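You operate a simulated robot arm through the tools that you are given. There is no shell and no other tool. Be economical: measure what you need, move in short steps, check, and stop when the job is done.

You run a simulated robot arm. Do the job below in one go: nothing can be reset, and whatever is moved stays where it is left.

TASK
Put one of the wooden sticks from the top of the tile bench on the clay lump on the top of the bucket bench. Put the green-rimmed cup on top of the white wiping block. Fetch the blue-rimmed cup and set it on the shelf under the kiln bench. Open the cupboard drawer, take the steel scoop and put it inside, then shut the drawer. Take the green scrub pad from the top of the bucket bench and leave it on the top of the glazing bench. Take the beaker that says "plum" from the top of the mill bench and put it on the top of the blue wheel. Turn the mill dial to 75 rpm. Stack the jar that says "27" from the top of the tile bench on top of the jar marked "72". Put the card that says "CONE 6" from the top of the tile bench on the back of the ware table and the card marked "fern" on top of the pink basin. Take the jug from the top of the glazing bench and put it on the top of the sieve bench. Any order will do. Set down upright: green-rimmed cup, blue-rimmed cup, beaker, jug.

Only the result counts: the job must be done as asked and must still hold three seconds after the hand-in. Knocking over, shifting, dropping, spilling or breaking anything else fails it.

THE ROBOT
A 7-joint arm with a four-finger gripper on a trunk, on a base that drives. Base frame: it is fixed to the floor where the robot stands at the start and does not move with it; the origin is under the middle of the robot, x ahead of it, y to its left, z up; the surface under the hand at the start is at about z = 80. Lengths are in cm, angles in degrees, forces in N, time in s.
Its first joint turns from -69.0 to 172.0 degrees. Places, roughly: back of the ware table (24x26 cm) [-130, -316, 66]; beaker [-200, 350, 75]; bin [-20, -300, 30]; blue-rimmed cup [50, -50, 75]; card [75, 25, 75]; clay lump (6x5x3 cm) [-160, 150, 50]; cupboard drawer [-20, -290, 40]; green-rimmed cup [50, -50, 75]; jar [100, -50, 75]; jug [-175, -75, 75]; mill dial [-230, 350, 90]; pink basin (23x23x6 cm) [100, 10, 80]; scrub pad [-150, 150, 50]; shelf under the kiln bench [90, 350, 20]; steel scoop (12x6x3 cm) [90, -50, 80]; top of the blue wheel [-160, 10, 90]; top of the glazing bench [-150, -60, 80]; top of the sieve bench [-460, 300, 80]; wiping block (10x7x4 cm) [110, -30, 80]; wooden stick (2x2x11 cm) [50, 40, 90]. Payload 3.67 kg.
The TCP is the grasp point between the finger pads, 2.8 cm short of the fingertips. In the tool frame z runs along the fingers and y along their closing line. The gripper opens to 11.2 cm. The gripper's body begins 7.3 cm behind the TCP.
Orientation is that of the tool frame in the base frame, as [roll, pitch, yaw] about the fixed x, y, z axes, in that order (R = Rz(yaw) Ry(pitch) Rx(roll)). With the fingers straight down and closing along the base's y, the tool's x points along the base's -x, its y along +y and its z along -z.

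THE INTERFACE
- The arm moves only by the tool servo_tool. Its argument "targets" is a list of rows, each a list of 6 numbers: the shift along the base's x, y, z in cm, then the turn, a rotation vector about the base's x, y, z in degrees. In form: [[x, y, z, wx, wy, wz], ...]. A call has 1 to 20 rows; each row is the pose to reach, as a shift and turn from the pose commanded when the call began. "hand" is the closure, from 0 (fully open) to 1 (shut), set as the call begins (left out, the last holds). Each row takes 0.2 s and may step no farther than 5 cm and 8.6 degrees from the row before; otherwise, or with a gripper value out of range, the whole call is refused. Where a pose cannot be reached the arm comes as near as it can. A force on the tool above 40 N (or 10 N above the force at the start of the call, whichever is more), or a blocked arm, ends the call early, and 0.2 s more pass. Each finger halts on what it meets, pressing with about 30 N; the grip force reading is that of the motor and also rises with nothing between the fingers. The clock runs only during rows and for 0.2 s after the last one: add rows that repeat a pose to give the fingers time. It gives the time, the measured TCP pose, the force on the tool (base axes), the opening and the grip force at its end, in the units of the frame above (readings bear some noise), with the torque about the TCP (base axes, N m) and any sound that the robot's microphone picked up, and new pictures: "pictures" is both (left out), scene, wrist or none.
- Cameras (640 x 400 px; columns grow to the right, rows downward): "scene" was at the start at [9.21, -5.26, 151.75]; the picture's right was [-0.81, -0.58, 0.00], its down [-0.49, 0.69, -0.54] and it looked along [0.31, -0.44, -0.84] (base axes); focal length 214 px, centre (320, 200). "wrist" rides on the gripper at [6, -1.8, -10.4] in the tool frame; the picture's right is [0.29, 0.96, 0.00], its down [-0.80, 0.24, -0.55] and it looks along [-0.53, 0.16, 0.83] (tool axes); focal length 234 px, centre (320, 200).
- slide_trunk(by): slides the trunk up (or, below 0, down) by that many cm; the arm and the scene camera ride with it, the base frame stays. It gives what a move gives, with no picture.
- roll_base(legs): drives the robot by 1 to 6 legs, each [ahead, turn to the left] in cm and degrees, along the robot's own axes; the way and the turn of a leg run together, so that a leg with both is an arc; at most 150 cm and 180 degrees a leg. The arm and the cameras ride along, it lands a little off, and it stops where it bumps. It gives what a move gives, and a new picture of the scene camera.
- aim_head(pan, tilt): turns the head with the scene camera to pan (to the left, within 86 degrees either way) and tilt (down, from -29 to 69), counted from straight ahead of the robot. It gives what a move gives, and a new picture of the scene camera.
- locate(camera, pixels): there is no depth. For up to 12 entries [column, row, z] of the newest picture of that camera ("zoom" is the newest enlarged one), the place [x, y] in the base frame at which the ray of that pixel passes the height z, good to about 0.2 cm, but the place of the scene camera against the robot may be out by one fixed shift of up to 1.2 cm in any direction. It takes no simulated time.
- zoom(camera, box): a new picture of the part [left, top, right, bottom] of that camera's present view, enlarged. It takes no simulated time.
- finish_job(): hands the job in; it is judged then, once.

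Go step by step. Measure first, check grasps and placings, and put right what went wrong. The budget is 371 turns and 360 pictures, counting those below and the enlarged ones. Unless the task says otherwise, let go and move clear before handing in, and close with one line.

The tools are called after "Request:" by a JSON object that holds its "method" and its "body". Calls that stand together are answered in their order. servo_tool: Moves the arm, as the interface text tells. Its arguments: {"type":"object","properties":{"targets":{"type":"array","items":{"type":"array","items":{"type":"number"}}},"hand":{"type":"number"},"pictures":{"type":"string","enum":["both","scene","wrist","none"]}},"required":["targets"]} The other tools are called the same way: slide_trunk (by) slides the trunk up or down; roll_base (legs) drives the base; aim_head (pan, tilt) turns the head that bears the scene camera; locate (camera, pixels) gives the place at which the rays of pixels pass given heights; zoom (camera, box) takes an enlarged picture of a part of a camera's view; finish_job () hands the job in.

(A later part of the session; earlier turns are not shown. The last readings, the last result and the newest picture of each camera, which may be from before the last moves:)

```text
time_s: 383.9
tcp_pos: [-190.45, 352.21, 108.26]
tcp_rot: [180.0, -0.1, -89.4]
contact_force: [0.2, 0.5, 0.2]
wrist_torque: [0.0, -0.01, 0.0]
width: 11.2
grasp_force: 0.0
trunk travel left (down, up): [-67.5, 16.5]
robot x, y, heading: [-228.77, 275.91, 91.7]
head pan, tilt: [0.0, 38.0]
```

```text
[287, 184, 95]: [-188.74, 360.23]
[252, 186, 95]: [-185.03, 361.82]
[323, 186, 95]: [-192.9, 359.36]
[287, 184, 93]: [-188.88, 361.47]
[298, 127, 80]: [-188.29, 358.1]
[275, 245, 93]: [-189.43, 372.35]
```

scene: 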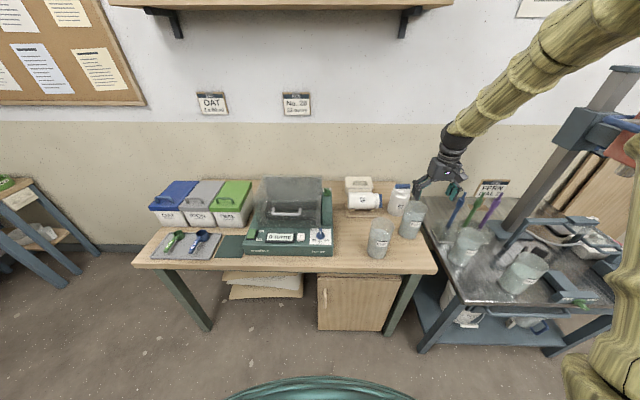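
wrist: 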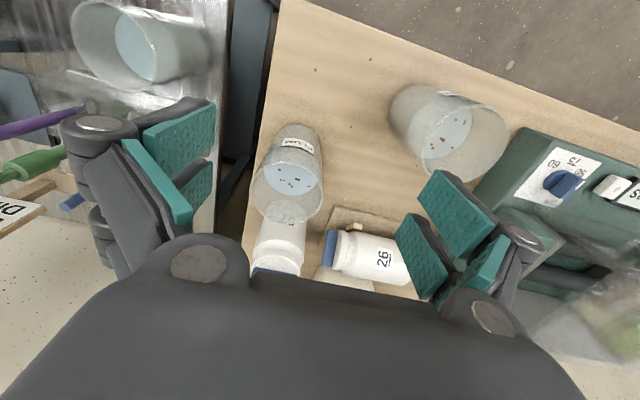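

Request:
{"method": "servo_tool", "body": {"targets": [[0.8, 4, -1, 0, 0, 0], [1.5, 7.5, -4, 0, 0, 0], [1.5, 9.1, -7, 0, 0, 0], [1.5, 9.1, -8.5, 0, 0, 0], [1.5, 9.1, -8.5, 0, 0, 0]], "pictures": "both"}}

Request:
{"method": "locate", "body": {"camera": "wrist", "pixels": [[320, 150, 93]]}}

```text
time_s: 385.1
tcp_pos: [-189.05, 361.43, 99.82]
tcp_rot: [-179.9, 0.0, -89.5]
contact_force: [0.2, 0.4, 0.1]
wrist_torque: [0.03, 0.0, 0.01]
width: 11.19
grasp_force: 0.0
trunk travel left (down, up): [-67.5, 16.5]
robot x, y, heading: [-228.75, 275.68, 91.8]
head pan, tilt: [0.0, 38.0]
```

scene: 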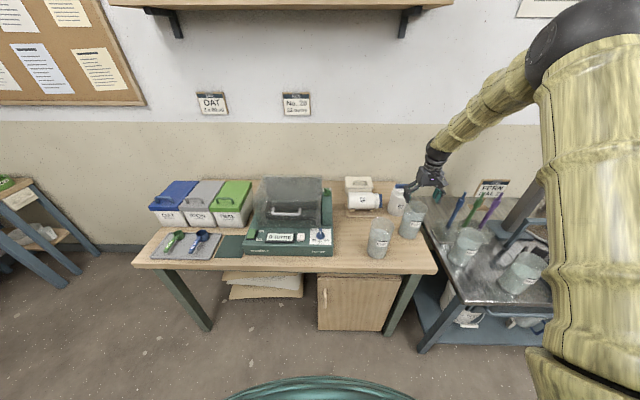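
wrist: 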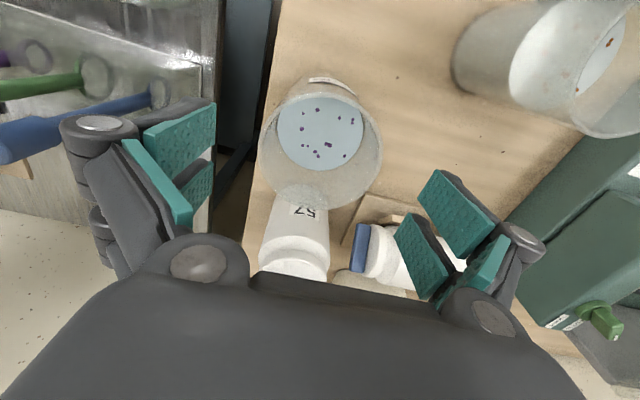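

```text
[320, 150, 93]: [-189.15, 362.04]
```

Request:
{"method": "servo_tool", "body": {"targets": [[0, 0.3, -3, 0, 0, 0], [0, 0.3, -6, 0, 0, 0], [0, 0.3, -9, 0, 0, 0], [0, 0.3, -10.3, 0, 0, 0], [0, 0.3, -10.3, 0, 0, 0]], "pictures": "none"}}

Request:
{"method": "servo_tool", "body": {"targets": [[0, 0, 0, 0, 0, 0], [0, 0, 0, 0, 0, 0], [0, 0, 0, 0, 0, 0]], "hand": 1, "pictures": "wrist"}}

```text
time_s: 386.3
tcp_pos: [-189.01, 361.73, 89.44]
tcp_rot: [180.0, -0.1, -89.5]
contact_force: [-2.0, 0.3, 3.3]
wrist_torque: [0.02, 0.01, 0.02]
width: 11.17
grasp_force: 0.0
trunk travel left (down, up): [-67.5, 16.5]
robot x, y, heading: [-228.79, 275.59, 91.8]
head pan, tilt: [0.0, 38.0]
```

```text
time_s: 387.3
tcp_pos: [-189.15, 362.09, 89.85]
tcp_rot: [180.0, 0.5, -89.4]
contact_force: [-1.2, 3.1, 21.9]
wrist_torque: [-0.35, 0.11, -0.21]
width: 9.39
grasp_force: 30.0
trunk travel left (down, up): [-67.5, 16.5]
robot x, y, heading: [-228.85, 275.51, 91.7]
head pan, tilt: [0.0, 38.0]
stopped in row 3: the force on the tool passed its limit at 41 N (the readings are from after the stop); the commanded pose is now the measured one
```

wrist: 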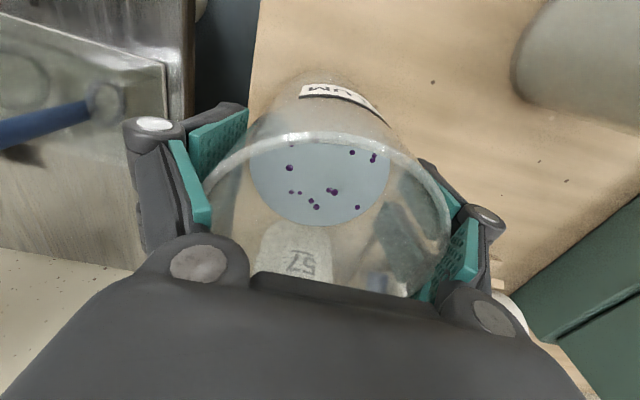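

Same upward load as with the jug; reopen, rise 1.5 cm, regrip.

Request:
{"method": "servo_tool", "body": {"targets": [[0, 0, 0, 0, 0, 0], [0, 0, 0, 0, 0, 0], [0, -0.3, 1.3, 0, 0, 0], [0, -0.3, 1.3, 0, 0, 0]], "hand": 0, "pictures": "none"}}

Request:
{"method": "servo_tool", "body": {"targets": [[0, 0, 0, 0, 0, 0], [0, 0, 0, 0, 0, 0], [0, 0, 0, 0, 0, 0]], "hand": 1, "pictures": "wrist"}}

```text
time_s: 388.3
tcp_pos: [-189.07, 361.74, 90.9]
tcp_rot: [-179.9, 0.2, -89.4]
contact_force: [-0.2, 0.2, -0.4]
wrist_torque: [-0.02, 0.01, 0.02]
width: 11.2
grasp_force: 0.0
trunk travel left (down, up): [-67.5, 16.5]
robot x, y, heading: [-228.69, 275.61, 91.6]
head pan, tilt: [0.0, 38.0]
```

```text
time_s: 389.1
tcp_pos: [-189.11, 361.66, 90.84]
tcp_rot: [180.0, 0.3, -89.5]
contact_force: [-1.7, 6.0, 5.8]
wrist_torque: [0.22, 0.43, -0.11]
width: 8.48
grasp_force: 30.3
trunk travel left (down, up): [-67.5, 16.5]
robot x, y, heading: [-228.67, 275.64, 91.7]
head pan, tilt: [0.0, 38.0]
```

wrist: 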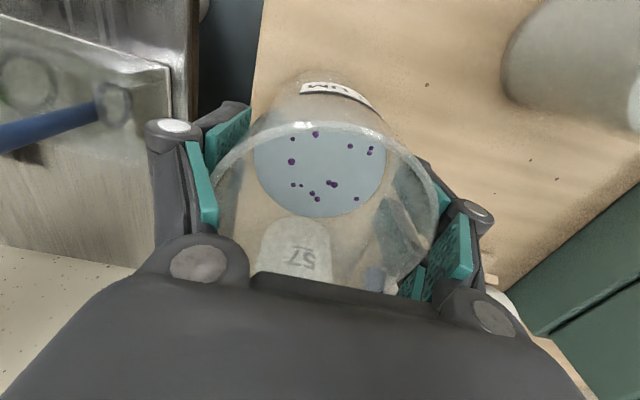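

Request:
{"method": "servo_tool", "body": {"targets": [[0, 0, 1, 0, 0, 0], [0, 0, 2.5, 0, 0, 0], [0, 0, 5, 0, 0, 0], [0, 0, 8, 0, 0, 0], [0, 0, 11, 0, 0, 0], [0, -1, 14, 0, 0, 0], [0, -3, 17, 0, 0, 0], [0, -6, 19, 0, 0, 0], [0, -6, 19, 0, 0, 0]], "pictures": "both"}}

Request:
{"method": "zoom", "body": {"camera": "scene", "box": [350, 130, 480, 260]}}

```text
time_s: 391.1
tcp_pos: [-188.81, 355.76, 109.52]
tcp_rot: [179.9, 0.0, -89.4]
contact_force: [-0.1, 1.3, -8.0]
wrist_torque: [-0.03, 0.0, 0.04]
width: 8.49
grasp_force: 30.3
trunk travel left (down, up): [-67.5, 16.5]
robot x, y, heading: [-228.56, 275.5, 91.6]
head pan, tilt: [0.0, 38.0]
```

scene: 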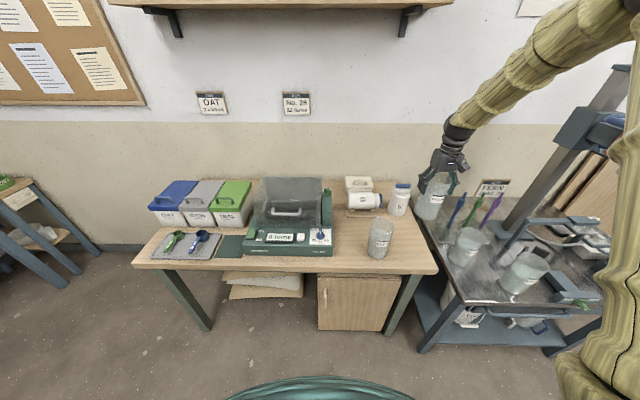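
wrist: 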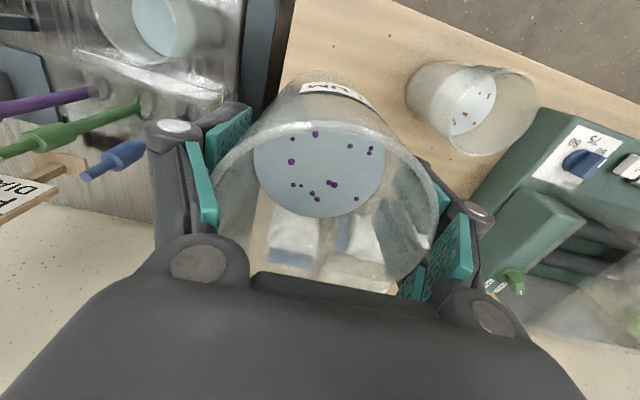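

```text
3.08 times, centred on (415, 195) of scene
```

zoom: 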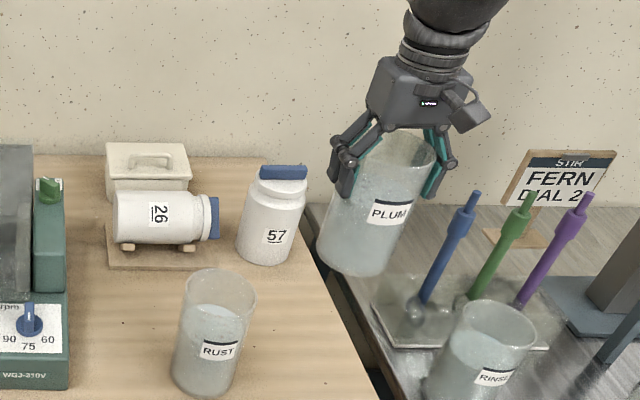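

Beaker held level. Retract it, then drive south to the blue wheel on the glazing bench's north end.

Request:
{"method": "servo_tool", "body": {"targets": [[-2, -3.5, 0.5, 0, 0, 0], [-4, -7, 1, 0, 0, 0], [-7, -10.5, 1.5, 0, 0, 0], [-10, -14, 2, 0, 0, 0], [-13, -17.5, 2.5, 0, 0, 0], [-16, -21, 2.5, 0, 0, 0], [-19, -24, 2.5, 0, 0, 0], [-22, -25, 2.5, 0, 0, 0], [-22, -25, 2.5, 0, 0, 0]], "pictures": "none"}}

Request:
{"method": "roll_base", "body": {"legs": [[-20, 0], [0, 178.5], [150, 0], [88, 0]]}}

Request:
{"method": "aim_head", "body": {"pan": 40, "tilt": 45}}

```text
time_s: 393.1
tcp_pos: [-210.91, 330.67, 112.3]
tcp_rot: [179.9, 0.2, -89.5]
contact_force: [1.2, -0.4, -7.8]
wrist_torque: [-0.02, 0.04, 0.0]
width: 8.52
grasp_force: 29.7
trunk travel left (down, up): [-67.5, 16.5]
robot x, y, heading: [-229.04, 275.56, 91.7]
head pan, tilt: [0.0, 38.0]
```

```text
time_s: 413.5
tcp_pos: [-238.86, -39.31, 112.33]
tcp_rot: [180.0, 0.2, 90.9]
contact_force: [0.1, -0.9, -8.1]
wrist_torque: [0.03, 0.03, 0.01]
width: 8.49
grasp_force: 29.4
trunk travel left (down, up): [-67.5, 16.5]
robot x, y, heading: [-222.16, 15.95, -88.4]
head pan, tilt: [0.0, 38.0]
```

scene: 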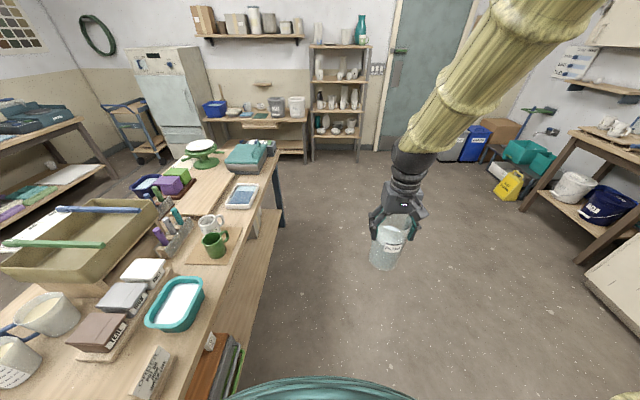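

```text
time_s: 414.5
tcp_pos: [-238.98, -39.38, 112.44]
tcp_rot: [180.0, 0.2, 90.9]
contact_force: [0.2, -0.5, -8.1]
wrist_torque: [0.0, 0.0, 0.03]
width: 8.52
grasp_force: 29.9
trunk travel left (down, up): [-67.5, 16.5]
robot x, y, heading: [-221.65, 16.02, -88.1]
head pan, tilt: [40.0, 45.0]
```

scene: 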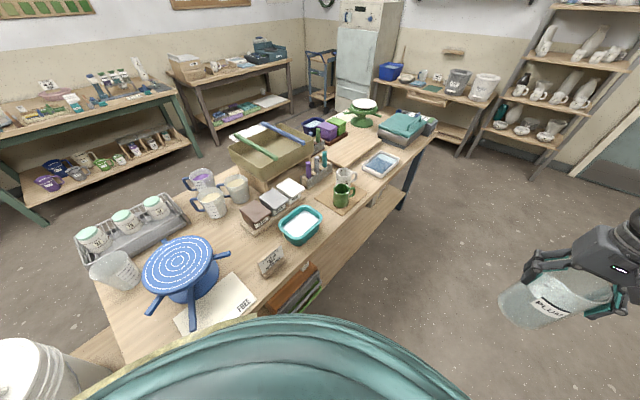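

Request:
{"method": "roll_base", "body": {"legs": [[0, 88.5], [-8, 0]]}}

Request:
{"method": "aim_head", "body": {"pan": 0, "tilt": 58}}

Request:
{"method": "zoom", "body": {"camera": "scene", "box": [230, 60, 430, 200]}}

```text
time_s: 419.3
tcp_pos: [-175.37, -3.42, 112.45]
tcp_rot: [180.0, 0.3, 178.8]
contact_force: [-1.3, 0.1, -8.3]
wrist_torque: [0.0, -0.06, 0.02]
width: 8.49
grasp_force: 30.1
trunk travel left (down, up): [-67.5, 16.5]
robot x, y, heading: [-229.73, 15.68, -0.1]
head pan, tilt: [40.0, 45.0]
```

scene: 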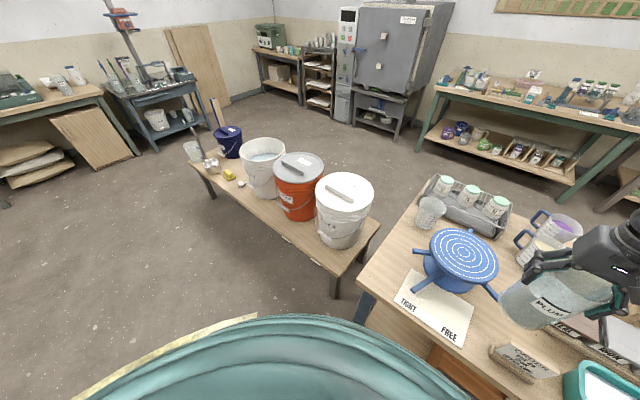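

```text
time_s: 420.4
tcp_pos: [-175.22, -3.45, 112.43]
tcp_rot: [-180.0, 0.3, 178.9]
contact_force: [0.5, -0.4, -8.9]
wrist_torque: [0.04, 0.04, 0.01]
width: 8.49
grasp_force: 30.2
trunk travel left (down, up): [-67.5, 16.5]
robot x, y, heading: [-229.5, 15.66, 0.1]
head pan, tilt: [0.0, 58.0]
```

scene: 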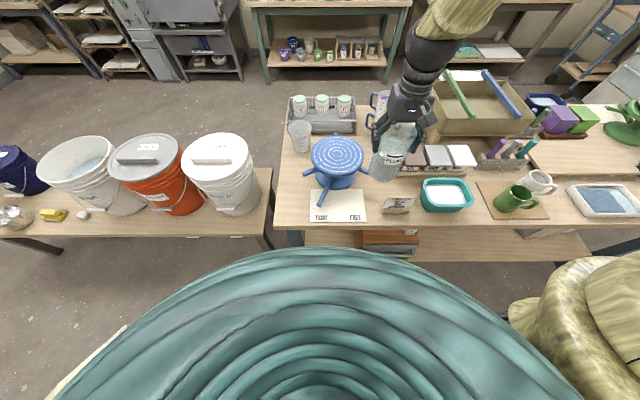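

```text
2.86 times, centred on (330, 130) of scene
```

zoom: 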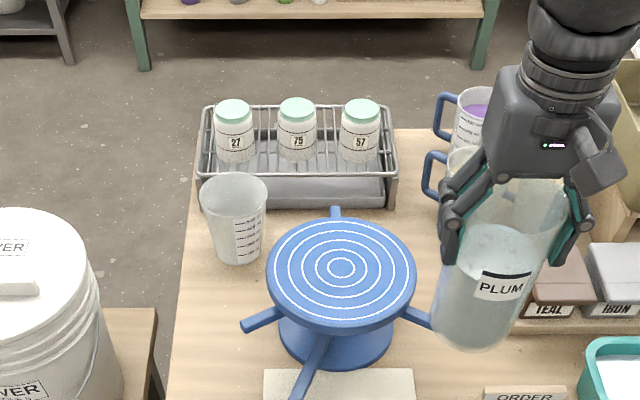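

Request:
{"method": "locate", "body": {"camera": "zoom", "pixels": [[341, 268, 90], [341, 268, 92], [341, 268, 94], [268, 268, 92], [416, 275, 92], [235, 255, 80], [335, 345, 80], [475, 330, 102]]}}

```text
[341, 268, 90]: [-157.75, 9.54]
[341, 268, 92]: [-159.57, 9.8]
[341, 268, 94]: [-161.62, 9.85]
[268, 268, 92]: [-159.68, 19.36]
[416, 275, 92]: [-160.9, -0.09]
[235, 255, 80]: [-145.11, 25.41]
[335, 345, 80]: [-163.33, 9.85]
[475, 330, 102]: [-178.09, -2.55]
```

Wheel centre ≈(-159.5,9.5), top ≈92. I'll carry the beaker over it.

Request:
{"method": "servo_tool", "body": {"targets": [[3, 2.5, 0, 0, 0, 0], [6, 5, 0, 0, 0, 0], [9, 7.5, 0, 0, 0, 0], [12, 10, 0, 0, 0, 0], [15.8, 12.6, 0, 0, 0, 0], [15.8, 12.6, -3, 0, 0, 0], [15.8, 12.6, -5, 0, 0, 0], [15.8, 12.6, -5, 0, 0, 0]], "pictures": "both"}}

Request:
{"method": "zoom", "body": {"camera": "scene", "box": [230, 60, 430, 200]}}

```text
time_s: 422.2
tcp_pos: [-159.55, 9.17, 107.31]
tcp_rot: [180.0, 0.2, 178.9]
contact_force: [1.0, -0.3, -7.2]
wrist_torque: [0.02, -0.02, 0.01]
width: 8.51
grasp_force: 30.3
trunk travel left (down, up): [-67.5, 16.5]
robot x, y, heading: [-229.8, 15.9, 0.2]
head pan, tilt: [0.0, 58.0]
```

scene: 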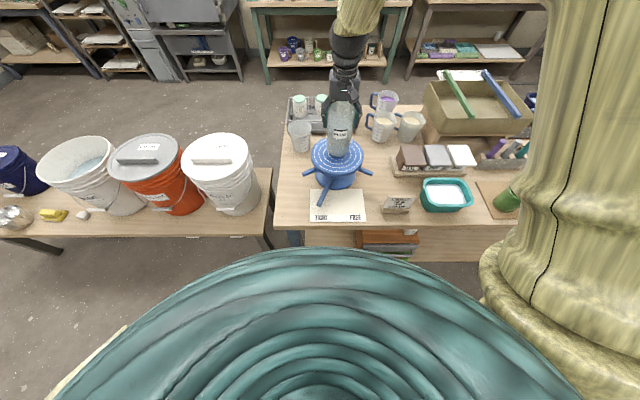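
wrist: 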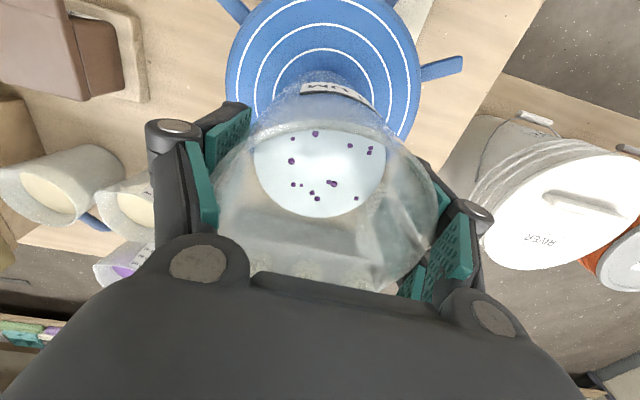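

```text
2.86 times, centred on (330, 130) of scene
```

zoom: 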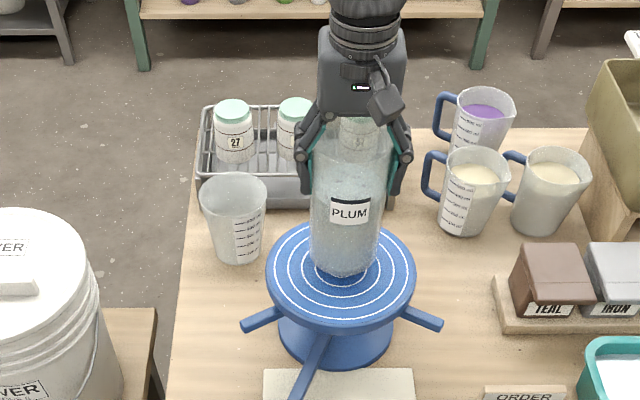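

Request:
{"method": "locate", "body": {"camera": "wrist", "pixels": [[227, 85, 92], [421, 75, 92], [325, 85, 92], [320, 110, 92], [400, 140, 92], [240, 30, 92]]}}

```text
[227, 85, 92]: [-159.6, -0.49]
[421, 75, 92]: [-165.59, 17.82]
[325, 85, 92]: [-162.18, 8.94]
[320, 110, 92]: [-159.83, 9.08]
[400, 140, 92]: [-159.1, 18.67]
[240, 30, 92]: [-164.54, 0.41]
```

The wheel circle fit gives (-160.3,9.1). Shift slightly and lower to contact.

Request:
{"method": "servo_tool", "body": {"targets": [[-0.7, 0, -1.5, 0, 0, 0], [-0.7, 0, -2.5, 0, 0, 0], [-0.7, 0, -3.2, 0, 0, 0], [-0.7, 0, -3.8, 0, 0, 0], [-0.7, 0, -4.3, 0, 0, 0], [-0.7, 0, -4.7, 0, 0, 0]], "pictures": "none"}}

```text
time_s: 423.1
tcp_pos: [-160.01, 9.1, 104.75]
tcp_rot: [179.9, 0.8, 178.9]
contact_force: [-3.2, 0.4, 20.0]
wrist_torque: [-0.29, 1.35, 0.03]
width: 8.57
grasp_force: 29.8
trunk travel left (down, up): [-67.5, 16.5]
robot x, y, heading: [-229.79, 15.92, 0.3]
head pan, tilt: [0.0, 58.0]
stopped in row 4: the force on the tool passed its limit at 55 N (the readings are from after the stop); the commanded pose is now the measured one
```

Request:
{"method": "servo_tool", "body": {"targets": [[0, 0, 0.4, 0, 0.8, 0], [0, 0, 0.4, 0, 0.8, 0], [0, 0, 0.1, 0, 0.8, 0], [0, 0, -0.1, 0, 0.8, 0], [0, 0, -0.2, 0, 0.8, 0]], "pictures": "both"}}

Request:
{"method": "zoom", "body": {"camera": "scene", "box": [230, 60, 430, 200]}}

```text
time_s: 424.3
tcp_pos: [-159.99, 9.11, 104.87]
tcp_rot: [180.0, 0.2, 178.8]
contact_force: [-5.7, 0.0, 20.3]
wrist_torque: [-0.44, 1.22, -0.11]
width: 8.51
grasp_force: 29.6
trunk travel left (down, up): [-67.5, 16.5]
robot x, y, heading: [-229.51, 15.53, -0.1]
head pan, tilt: [0.0, 58.0]
stopped in row 5: the force on the tool passed its limit at 42 N (the readings are from after the stop); the commanded pose is now the measured one
```

scene: 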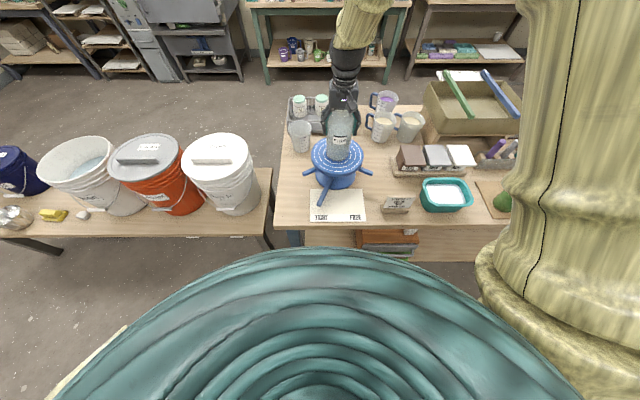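
wrist: 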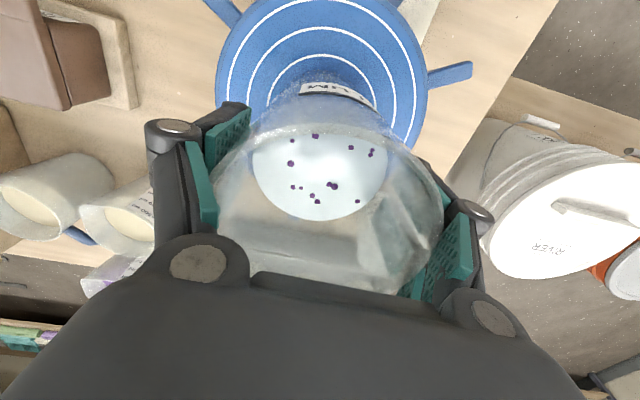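

```text
2.86 times, centred on (330, 130) of scene
```

zoom: 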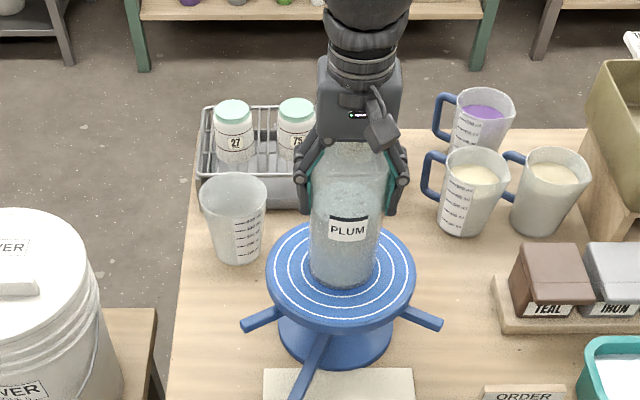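

Resting on the wheel near the centre. Release.

Request:
{"method": "servo_tool", "body": {"targets": [[0, 0, 0, 0, 0, 0], [0, 0, 0, 0, 0, 0], [0, 0, 0, 0, 0, 0]], "hand": 0, "pictures": "wrist"}}

Request:
{"method": "servo_tool", "body": {"targets": [[0, 0, 3, 0, 0, 0], [0, 0, 6, 0, 0, 0], [0, 0, 9, 0, 0, 0], [0, 0, 12, 0, 0, 0], [-4, 0, 13, 0, 0, 0], [-8, 0, 13, 0, 0, 0], [-12, 0, 13, 0, 0, 0]], "pictures": "scene"}}

Request:
{"method": "zoom", "body": {"camera": "scene", "box": [230, 60, 430, 200]}}

```text
time_s: 425.1
tcp_pos: [-159.75, 9.13, 104.51]
tcp_rot: [179.9, 0.1, 178.6]
contact_force: [-1.1, -0.3, 0.6]
wrist_torque: [0.0, 0.04, 0.01]
width: 11.2
grasp_force: 0.0
trunk travel left (down, up): [-67.5, 16.5]
robot x, y, heading: [-229.92, 15.52, 0.0]
head pan, tilt: [0.0, 58.0]
```

wrist: 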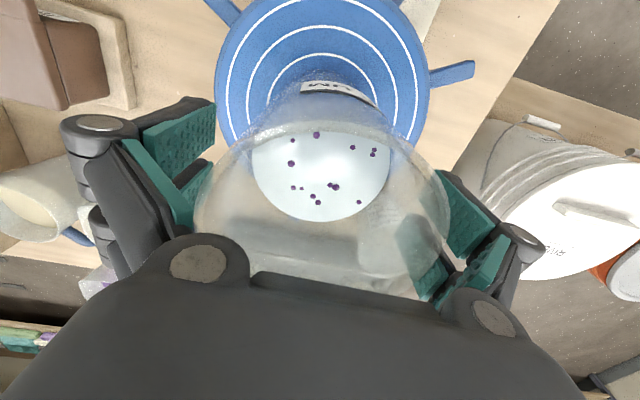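

```text
time_s: 426.7
tcp_pos: [-172.11, 9.18, 117.58]
tcp_rot: [179.9, 0.3, 178.7]
contact_force: [-1.7, -0.6, 1.2]
wrist_torque: [0.02, -0.06, -0.01]
width: 11.19
grasp_force: 0.0
trunk travel left (down, up): [-67.5, 16.5]
robot x, y, heading: [-229.59, 16.08, -0.3]
head pan, tilt: [0.0, 58.0]
```

scene: 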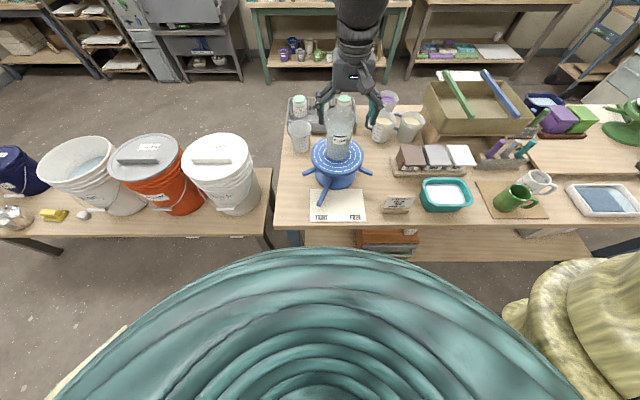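

```text
2.86 times, centred on (330, 130) of scene
```

zoom: 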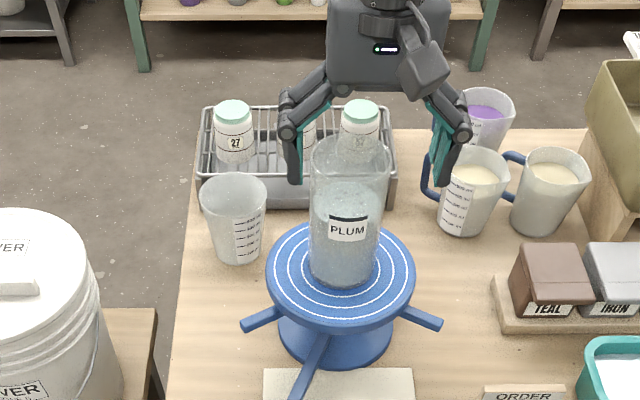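

The beaker stands on the wheel. Now look at the bucket bench for the green pad and clay lump.

Request:
{"method": "aim_head", "body": {"pan": 50, "tilt": 35}}

Request:
{"method": "zoom", "body": {"camera": "scene", "box": [140, 110, 340, 250]}}

```text
time_s: 427.9
tcp_pos: [-171.88, 9.25, 117.37]
tcp_rot: [179.9, 0.1, 178.8]
contact_force: [0.0, -0.4, 0.6]
wrist_torque: [0.01, -0.03, 0.04]
width: 11.19
grasp_force: 0.0
trunk travel left (down, up): [-67.5, 16.5]
robot x, y, heading: [-229.35, 15.56, 0.0]
head pan, tilt: [50.0, 35.0]
```

scene: 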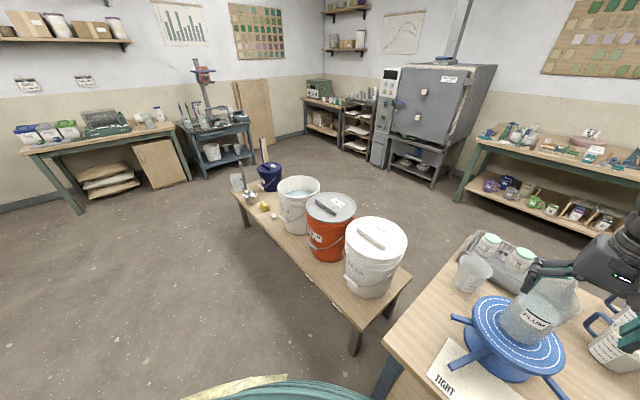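

```text
2.86 times, centred on (240, 180) of scene
```

zoom: 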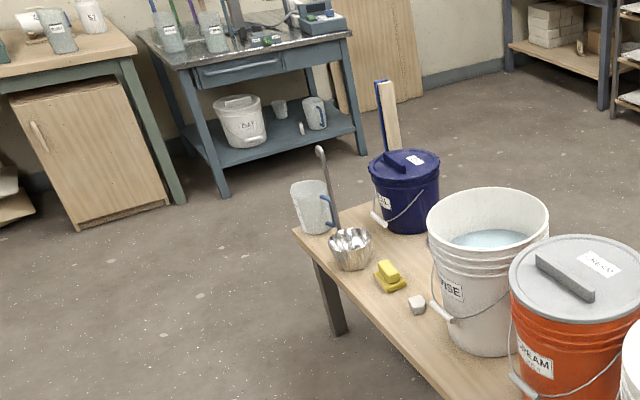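

The green pad is hidden behind the buckets; it's on the east side. I'll drive round the north end to the east side of the bucket bench.

Request:
{"method": "roll_base", "body": {"legs": [[0, 90], [150, 0], [92, 0], [0, -90], [150, 0]]}}

Request:
{"method": "roll_base", "body": {"legs": [[20, 0], [0, -90], [100, 0], [0, -90]]}}

Request:
{"method": "aim_head", "body": {"pan": 0, "tilt": 45}}

```text
time_s: 454.7
tcp_pos: [-17.66, 245.66, 117.36]
tcp_rot: [180.0, 0.0, 176.0]
contact_force: [-0.2, 0.4, 0.2]
wrist_torque: [-0.02, -0.01, 0.0]
width: 11.19
grasp_force: 0.1
trunk travel left (down, up): [-67.5, 16.5]
robot x, y, heading: [-75.11, 254.94, -2.8]
head pan, tilt: [50.0, 35.0]
```

scene: 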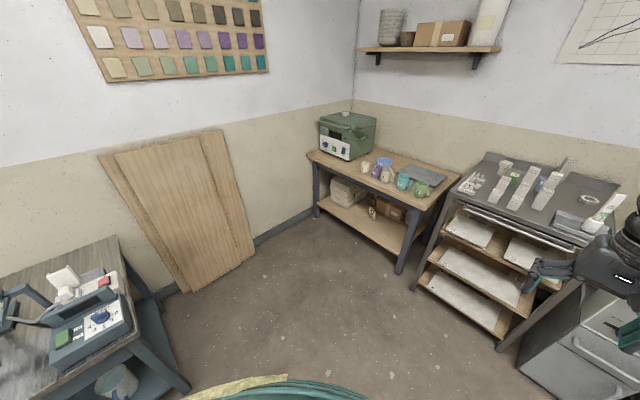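

```text
time_s: 468.8
tcp_pos: [-118.16, 161.95, 117.44]
tcp_rot: [179.9, 0.0, -3.9]
contact_force: [1.0, 0.6, 0.4]
wrist_torque: [-0.04, 0.02, 0.0]
width: 11.19
grasp_force: 0.1
trunk travel left (down, up): [-67.5, 16.5]
robot x, y, heading: [-60.42, 152.61, 177.4]
head pan, tilt: [50.0, 35.0]
```

scene: 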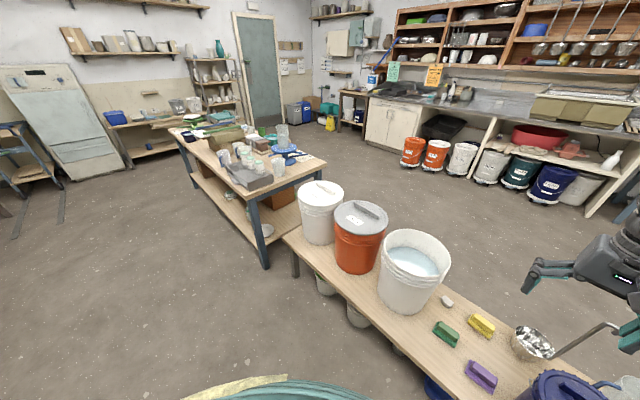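

```text
time_s: 470.0
tcp_pos: [-118.24, 161.99, 117.38]
tcp_rot: [179.9, 0.1, -4.0]
contact_force: [-0.5, -0.1, -0.4]
wrist_torque: [0.01, 0.03, 0.01]
width: 11.19
grasp_force: 0.0
trunk travel left (down, up): [-67.5, 16.5]
robot x, y, heading: [-60.97, 152.64, 177.2]
head pan, tilt: [0.0, 45.0]
```

scene: 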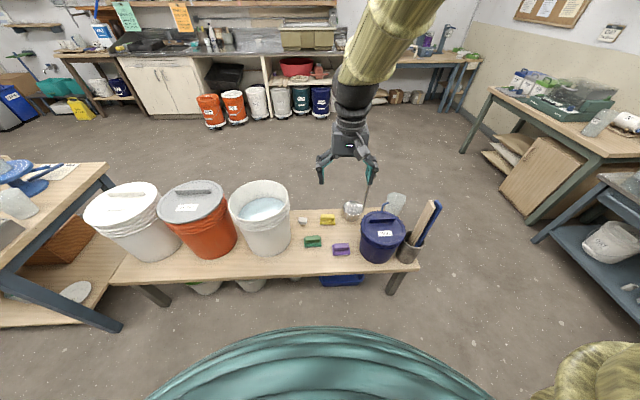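

Request:
{"method": "zoom", "body": {"camera": "scene", "box": [270, 190, 410, 280]}}

Request:
{"method": "locate", "body": {"camera": "scene", "pixels": [[313, 242, 51], [341, 249, 51], [302, 221, 51], [327, 219, 51], [352, 210, 55], [270, 278, 50], [330, 278, 50], [110, 280, 50], [410, 265, 50], [283, 220, 50]]}}

```text
4.44 times, centred on (340, 235) of scene
```

zoom: 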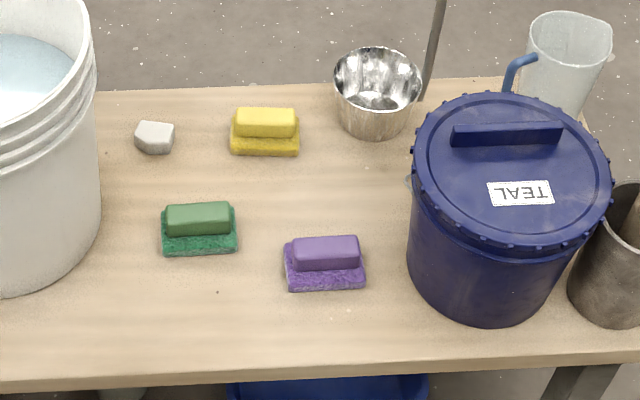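

```text
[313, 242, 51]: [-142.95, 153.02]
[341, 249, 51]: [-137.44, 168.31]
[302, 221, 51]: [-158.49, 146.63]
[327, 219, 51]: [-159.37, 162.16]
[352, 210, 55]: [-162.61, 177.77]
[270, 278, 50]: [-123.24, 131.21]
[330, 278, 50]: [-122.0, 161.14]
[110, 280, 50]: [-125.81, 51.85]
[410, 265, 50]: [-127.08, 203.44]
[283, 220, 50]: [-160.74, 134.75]
```

Green pad at (-143,153), clay lump at (-158.5,146.6). I'll roll in 12 cm, lower the trunk 30, and rotate the hand 90° so that it closes along x on the pad's grip.

Request:
{"method": "roll_base", "body": {"legs": [[12, 2.5]]}}

Request:
{"method": "slide_trunk", "body": {"by": -30}}

Request:
{"method": "servo_tool", "body": {"targets": [[-1, -1, -2, 0, 0, 8.5], [-2, -2, -4, 0, 0, 17], [-3, -3, -6, 0, 0, 25.5], [-4, -4, -8, 0, 0, 34], [-5, -5, -10, 0, 0, 42.5], [-6, -6, -12, 0, 0, 51], [-7, -7, -14, 0, 0, 59.5], [-8, -8, -16, 0, 0, 68], [-9, -8, -17, 0, 0, 76.5], [-10, -8, -18, 0, 0, 85], [-10, -8, -18, 0, 0, 90], [-10, -8, -18, 0, 0, 90]], "pictures": "both"}}

```text
time_s: 471.2
tcp_pos: [-131.0, 159.89, 117.33]
tcp_rot: [179.9, 0.0, -1.3]
contact_force: [-0.2, 1.2, -0.4]
wrist_torque: [-0.02, -0.01, -0.01]
width: 11.21
grasp_force: 0.0
trunk travel left (down, up): [-67.5, 16.5]
robot x, y, heading: [-72.72, 152.97, 179.8]
head pan, tilt: [0.0, 45.0]
```

scene: 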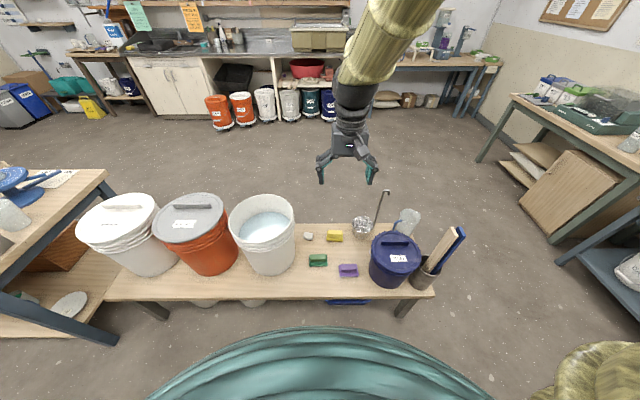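

```text
time_s: 474.2
tcp_pos: [-130.86, 159.88, 87.38]
tcp_rot: [179.9, 0.1, -1.4]
contact_force: [-0.1, -0.3, 0.3]
wrist_torque: [-0.01, -0.02, 0.0]
width: 11.21
grasp_force: 0.1
trunk travel left (down, up): [-37.5, 46.5]
robot x, y, heading: [-73.25, 153.26, 179.9]
head pan, tilt: [0.0, 45.0]
```

```text
time_s: 476.8
tcp_pos: [-140.86, 151.87, 69.4]
tcp_rot: [179.9, 0.1, 88.7]
contact_force: [0.1, -1.1, 0.1]
wrist_torque: [0.01, -0.02, 0.0]
width: 11.22
grasp_force: 0.1
trunk travel left (down, up): [-37.5, 46.5]
robot x, y, heading: [-72.96, 152.76, 180.0]
head pan, tilt: [0.0, 45.0]
```

scene: 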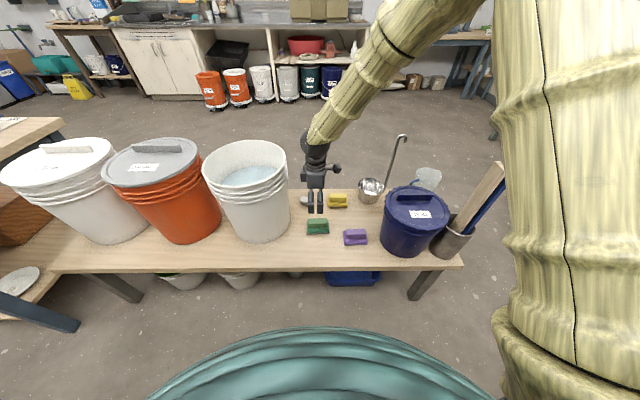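
wrist: 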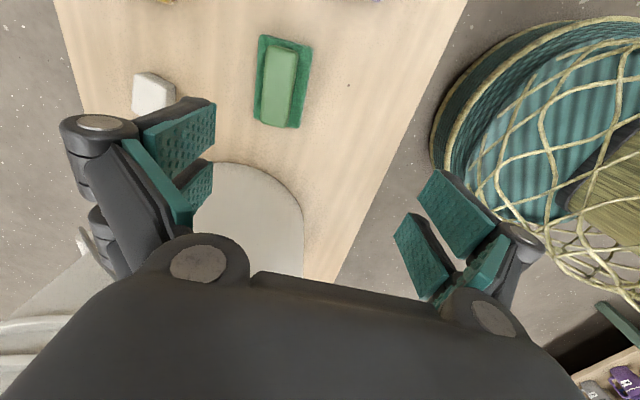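

Request:
{"method": "locate", "body": {"camera": "wrist", "pixels": [[283, 82, 53], [281, 80, 51], [263, 82, 53], [302, 85, 53], [288, 42, 53], [276, 124, 53], [152, 92, 51], [235, 165, 60]]}}

```text
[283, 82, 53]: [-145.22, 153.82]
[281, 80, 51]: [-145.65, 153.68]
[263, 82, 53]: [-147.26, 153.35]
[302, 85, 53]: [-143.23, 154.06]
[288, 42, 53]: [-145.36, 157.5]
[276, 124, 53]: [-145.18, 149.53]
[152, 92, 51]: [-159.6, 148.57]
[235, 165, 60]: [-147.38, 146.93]
```

Request:
{"method": "servo_tool", "body": {"targets": [[-2, 1, -3, 0, 0, 0], [-4.3, 1.8, -6, 0, 0, 0], [-4.3, 1.8, -9, 0, 0, 0], [-4.3, 1.8, -11, 0, 0, 0], [-4.3, 1.8, -11, 0, 0, 0]], "hand": 0.4, "pictures": "both"}}

```text
time_s: 478.0
tcp_pos: [-145.3, 153.73, 58.41]
tcp_rot: [179.9, 0.1, 88.6]
contact_force: [-0.7, -0.3, 0.2]
wrist_torque: [-0.01, 0.02, -0.01]
width: 6.72
grasp_force: 0.0
trunk travel left (down, up): [-37.5, 46.5]
robot x, y, heading: [-73.43, 152.8, 179.9]
head pan, tilt: [0.0, 45.0]
```

scene: 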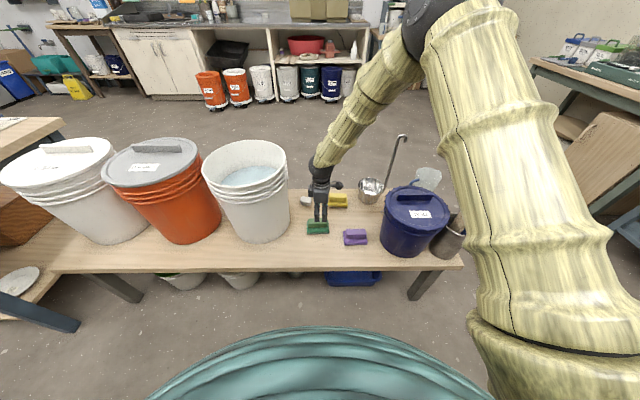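
wrist: 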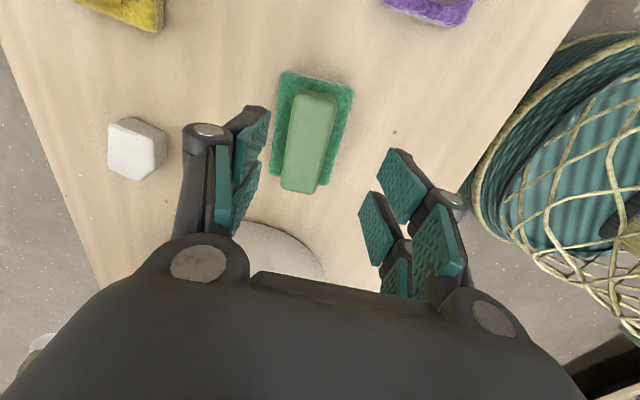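

Request:
{"method": "locate", "body": {"camera": "wrist", "pixels": [[309, 142, 54], [309, 142, 52.5], [288, 145, 54], [330, 145, 54]]}}

Request:
{"method": "servo_tool", "body": {"targets": [[0, 0, -2, 0, 0, 0], [0, 0, -3.5, 0, 0, 0], [0, 0, -4.6, 0, 0, 0], [0, 0, -4.6, 0, 0, 0]], "pictures": "wrist"}}

```text
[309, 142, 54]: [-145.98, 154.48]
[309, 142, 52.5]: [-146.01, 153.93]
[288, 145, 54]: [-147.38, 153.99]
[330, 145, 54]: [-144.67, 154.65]
```

```text
time_s: 479.0
tcp_pos: [-145.3, 153.59, 53.77]
tcp_rot: [179.9, 0.1, 88.6]
contact_force: [-0.2, 0.3, 0.1]
wrist_torque: [0.01, 0.01, 0.0]
width: 6.72
grasp_force: 0.1
trunk travel left (down, up): [-37.5, 46.5]
robot x, y, heading: [-72.98, 152.96, 179.8]
head pan, tilt: [0.0, 45.0]
```

wrist: 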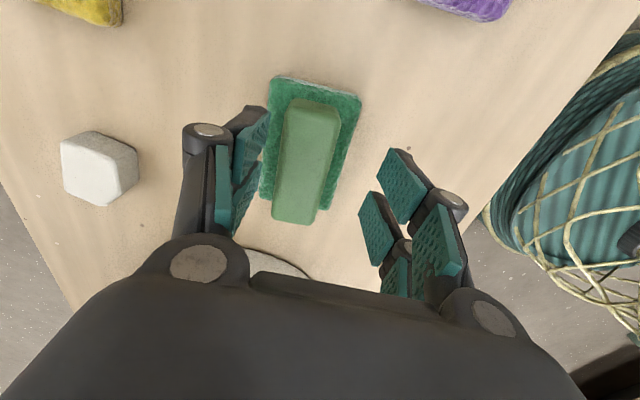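

Request:
{"method": "servo_tool", "body": {"targets": [[-0.5, 0.3, 0, 0, 0, 0], [-0.5, 0.3, 0, 0, 0, 0], [-0.5, 0.3, 0, 0, 0, 0]], "hand": 1, "pictures": "wrist"}}

Request:
{"method": "servo_tool", "body": {"targets": [[0, 0, 2, 0, 0, 0], [0, 0, 5, 0, 0, 0], [0, 0, 9, 0, 0, 0], [0, 0, 13, 0, 0, 0], [0, 0, 17, 0, 0, 0]], "pictures": "both"}}

```text
time_s: 479.8
tcp_pos: [-145.68, 153.91, 53.71]
tcp_rot: [179.9, 0.1, 88.6]
contact_force: [0.0, 0.5, -0.8]
wrist_torque: [0.01, 0.01, -0.02]
width: 0.0
grasp_force: 29.6
trunk travel left (down, up): [-37.5, 46.5]
robot x, y, heading: [-73.19, 152.62, 180.1]
head pan, tilt: [0.0, 45.0]
```

wrist: 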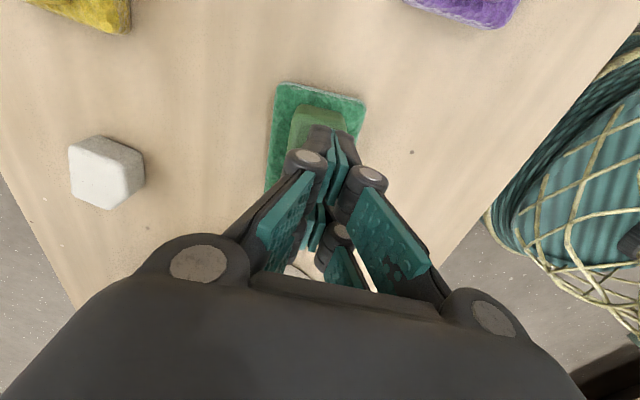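

```text
time_s: 481.0
tcp_pos: [-145.9, 154.07, 70.7]
tcp_rot: [180.0, 0.0, 88.6]
contact_force: [0.2, 0.4, 0.4]
wrist_torque: [-0.03, 0.04, -0.02]
width: 0.0
grasp_force: 30.1
trunk travel left (down, up): [-37.5, 46.5]
robot x, y, heading: [-73.19, 152.59, 179.6]
head pan, tilt: [0.0, 45.0]
```

scene: 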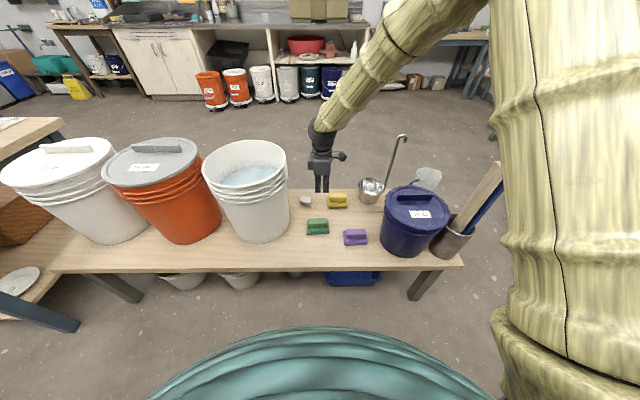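
wrist: 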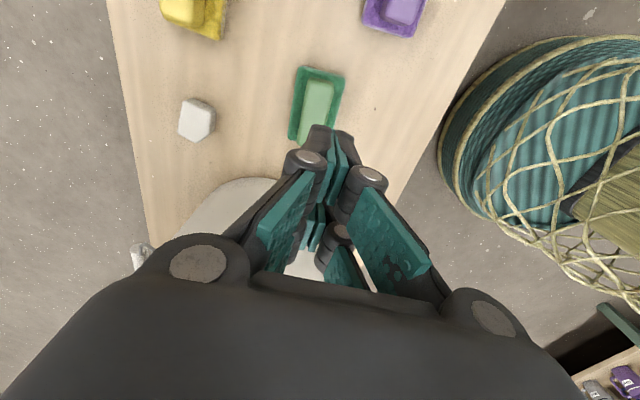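

The fingers closed above the pad: the bench is lower than assumed. I'll triangulate with two views.

Request:
{"method": "locate", "body": {"camera": "wrist", "pixels": [[297, 67, 50], [297, 67, 46], [344, 76, 50], [344, 76, 46], [195, 120, 50], [195, 120, 46], [290, 138, 48]]}}

Request:
{"method": "servo_tool", "body": {"targets": [[0, 0, -4, 0, 0, 0], [0, 0, -8, 0, 0, 0], [0, 0, -12, 0, 0, 0], [0, 0, -14, 0, 0, 0], [0, 0, -14, 0, 0, 0]], "hand": 0.4, "pictures": "wrist"}}

Request:
{"method": "zoom", "body": {"camera": "wrist", "box": [230, 50, 400, 240]}}

```text
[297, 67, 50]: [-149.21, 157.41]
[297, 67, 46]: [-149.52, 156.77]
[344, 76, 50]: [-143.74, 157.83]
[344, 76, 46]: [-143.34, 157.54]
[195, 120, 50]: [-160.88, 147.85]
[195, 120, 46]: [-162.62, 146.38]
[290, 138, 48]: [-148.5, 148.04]
```

```text
time_s: 482.2
tcp_pos: [-145.7, 153.93, 56.86]
tcp_rot: [179.8, 0.1, 88.7]
contact_force: [0.6, -0.2, 0.0]
wrist_torque: [-0.04, -0.01, 0.02]
width: 6.71
grasp_force: 0.1
trunk travel left (down, up): [-37.5, 46.5]
robot x, y, heading: [-72.98, 153.06, 179.9]
head pan, tilt: [0.0, 45.0]
```

wrist: 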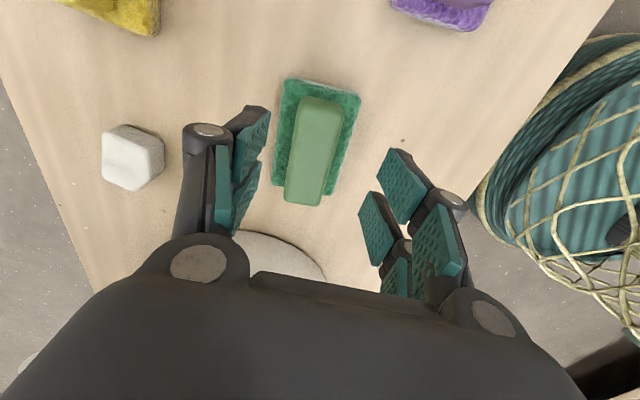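

```text
2.11 times, centred on (315, 145) of wrist
```

zoom: 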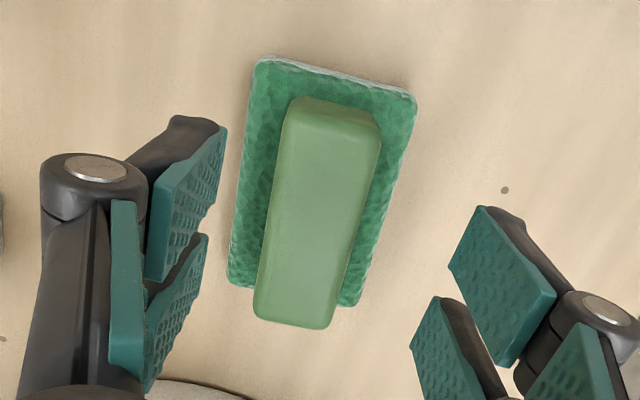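

Request:
{"method": "locate", "body": {"camera": "wrist", "pixels": [[285.6, 79.6, 50], [285.6, 79.6, 46], [285.6, 79.6, 42], [360, 95.2, 50], [360, 95.2, 46], [360, 95.2, 42], [133, 158, 50], [133, 158, 46]]}}

```text
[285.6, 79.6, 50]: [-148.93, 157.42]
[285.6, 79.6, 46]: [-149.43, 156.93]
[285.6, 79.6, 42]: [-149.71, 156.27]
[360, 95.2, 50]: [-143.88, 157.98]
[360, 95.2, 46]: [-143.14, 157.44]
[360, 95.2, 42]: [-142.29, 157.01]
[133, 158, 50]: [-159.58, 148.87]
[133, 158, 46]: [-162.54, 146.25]
```

Request:
{"method": "locate", "body": {"camera": "wrist", "pixels": [[312.6, 152, 48], [297, 152, 48], [332, 152, 48]]}}

Request:
{"method": "servo_tool", "body": {"targets": [[-0.4, 0, -2, 0, 0, 0], [-0.4, 0, -4, 0, 0, 0], [-0.4, 0, -6, 0, 0, 0], [-0.4, 0, -7.5, 0, 0, 0], [-0.4, 0, -8.3, 0, 0, 0], [-0.4, 0, -8.3, 0, 0, 0]], "pictures": "wrist"}}

```text
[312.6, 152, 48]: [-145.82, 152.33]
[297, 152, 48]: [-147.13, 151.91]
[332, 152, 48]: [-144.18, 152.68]
```

```text
time_s: 483.4
tcp_pos: [-146.42, 153.8, 49.95]
tcp_rot: [-179.4, 0.1, 88.6]
contact_force: [4.8, 1.2, 63.9]
wrist_torque: [0.18, -2.1, 0.66]
width: 3.67
grasp_force: 28.4
trunk travel left (down, up): [-37.5, 46.5]
robot x, y, heading: [-72.99, 153.06, 179.8]
head pan, tilt: [0.0, 45.0]
stopped in row 5: the force on the tool passed its limit at 44 N (the readings are from after the stop); the commanded pose is now the measured one
```

wrist: 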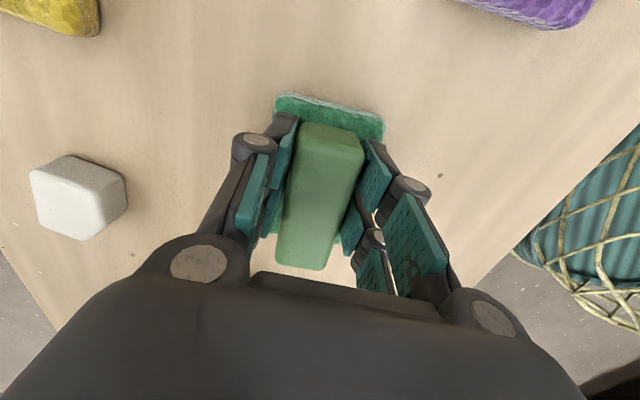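

Fingertips are pressing on the pad's base. I'll rise a bit and close on the grip.

Request:
{"method": "servo_tool", "body": {"targets": [[0, 0, 0.6, 0, 0, 0], [0, 0, 0.6, 0, 0, 0], [0, 0, 0.6, 0, 0, 0], [0, 0, 0.6, 0, 0, 0]], "hand": 1, "pictures": "wrist"}}

```text
time_s: 484.4
tcp_pos: [-146.28, 154.11, 49.84]
tcp_rot: [-179.8, 0.0, 88.5]
contact_force: [-4.5, 1.4, 26.2]
wrist_torque: [0.19, -0.08, 0.58]
width: 3.36
grasp_force: 30.0
trunk travel left (down, up): [-37.5, 46.5]
robot x, y, heading: [-73.46, 153.02, 180.1]
head pan, tilt: [0.0, 45.0]
```

wrist: 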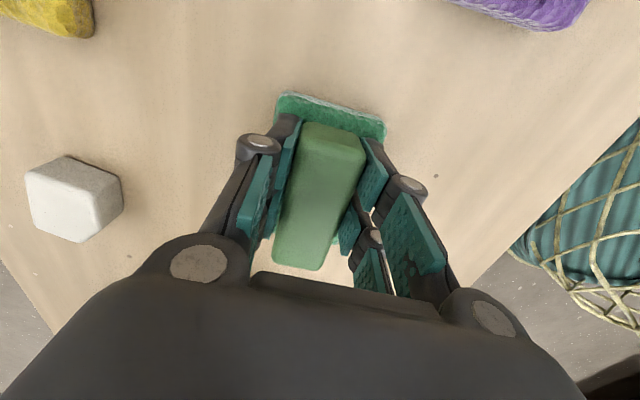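

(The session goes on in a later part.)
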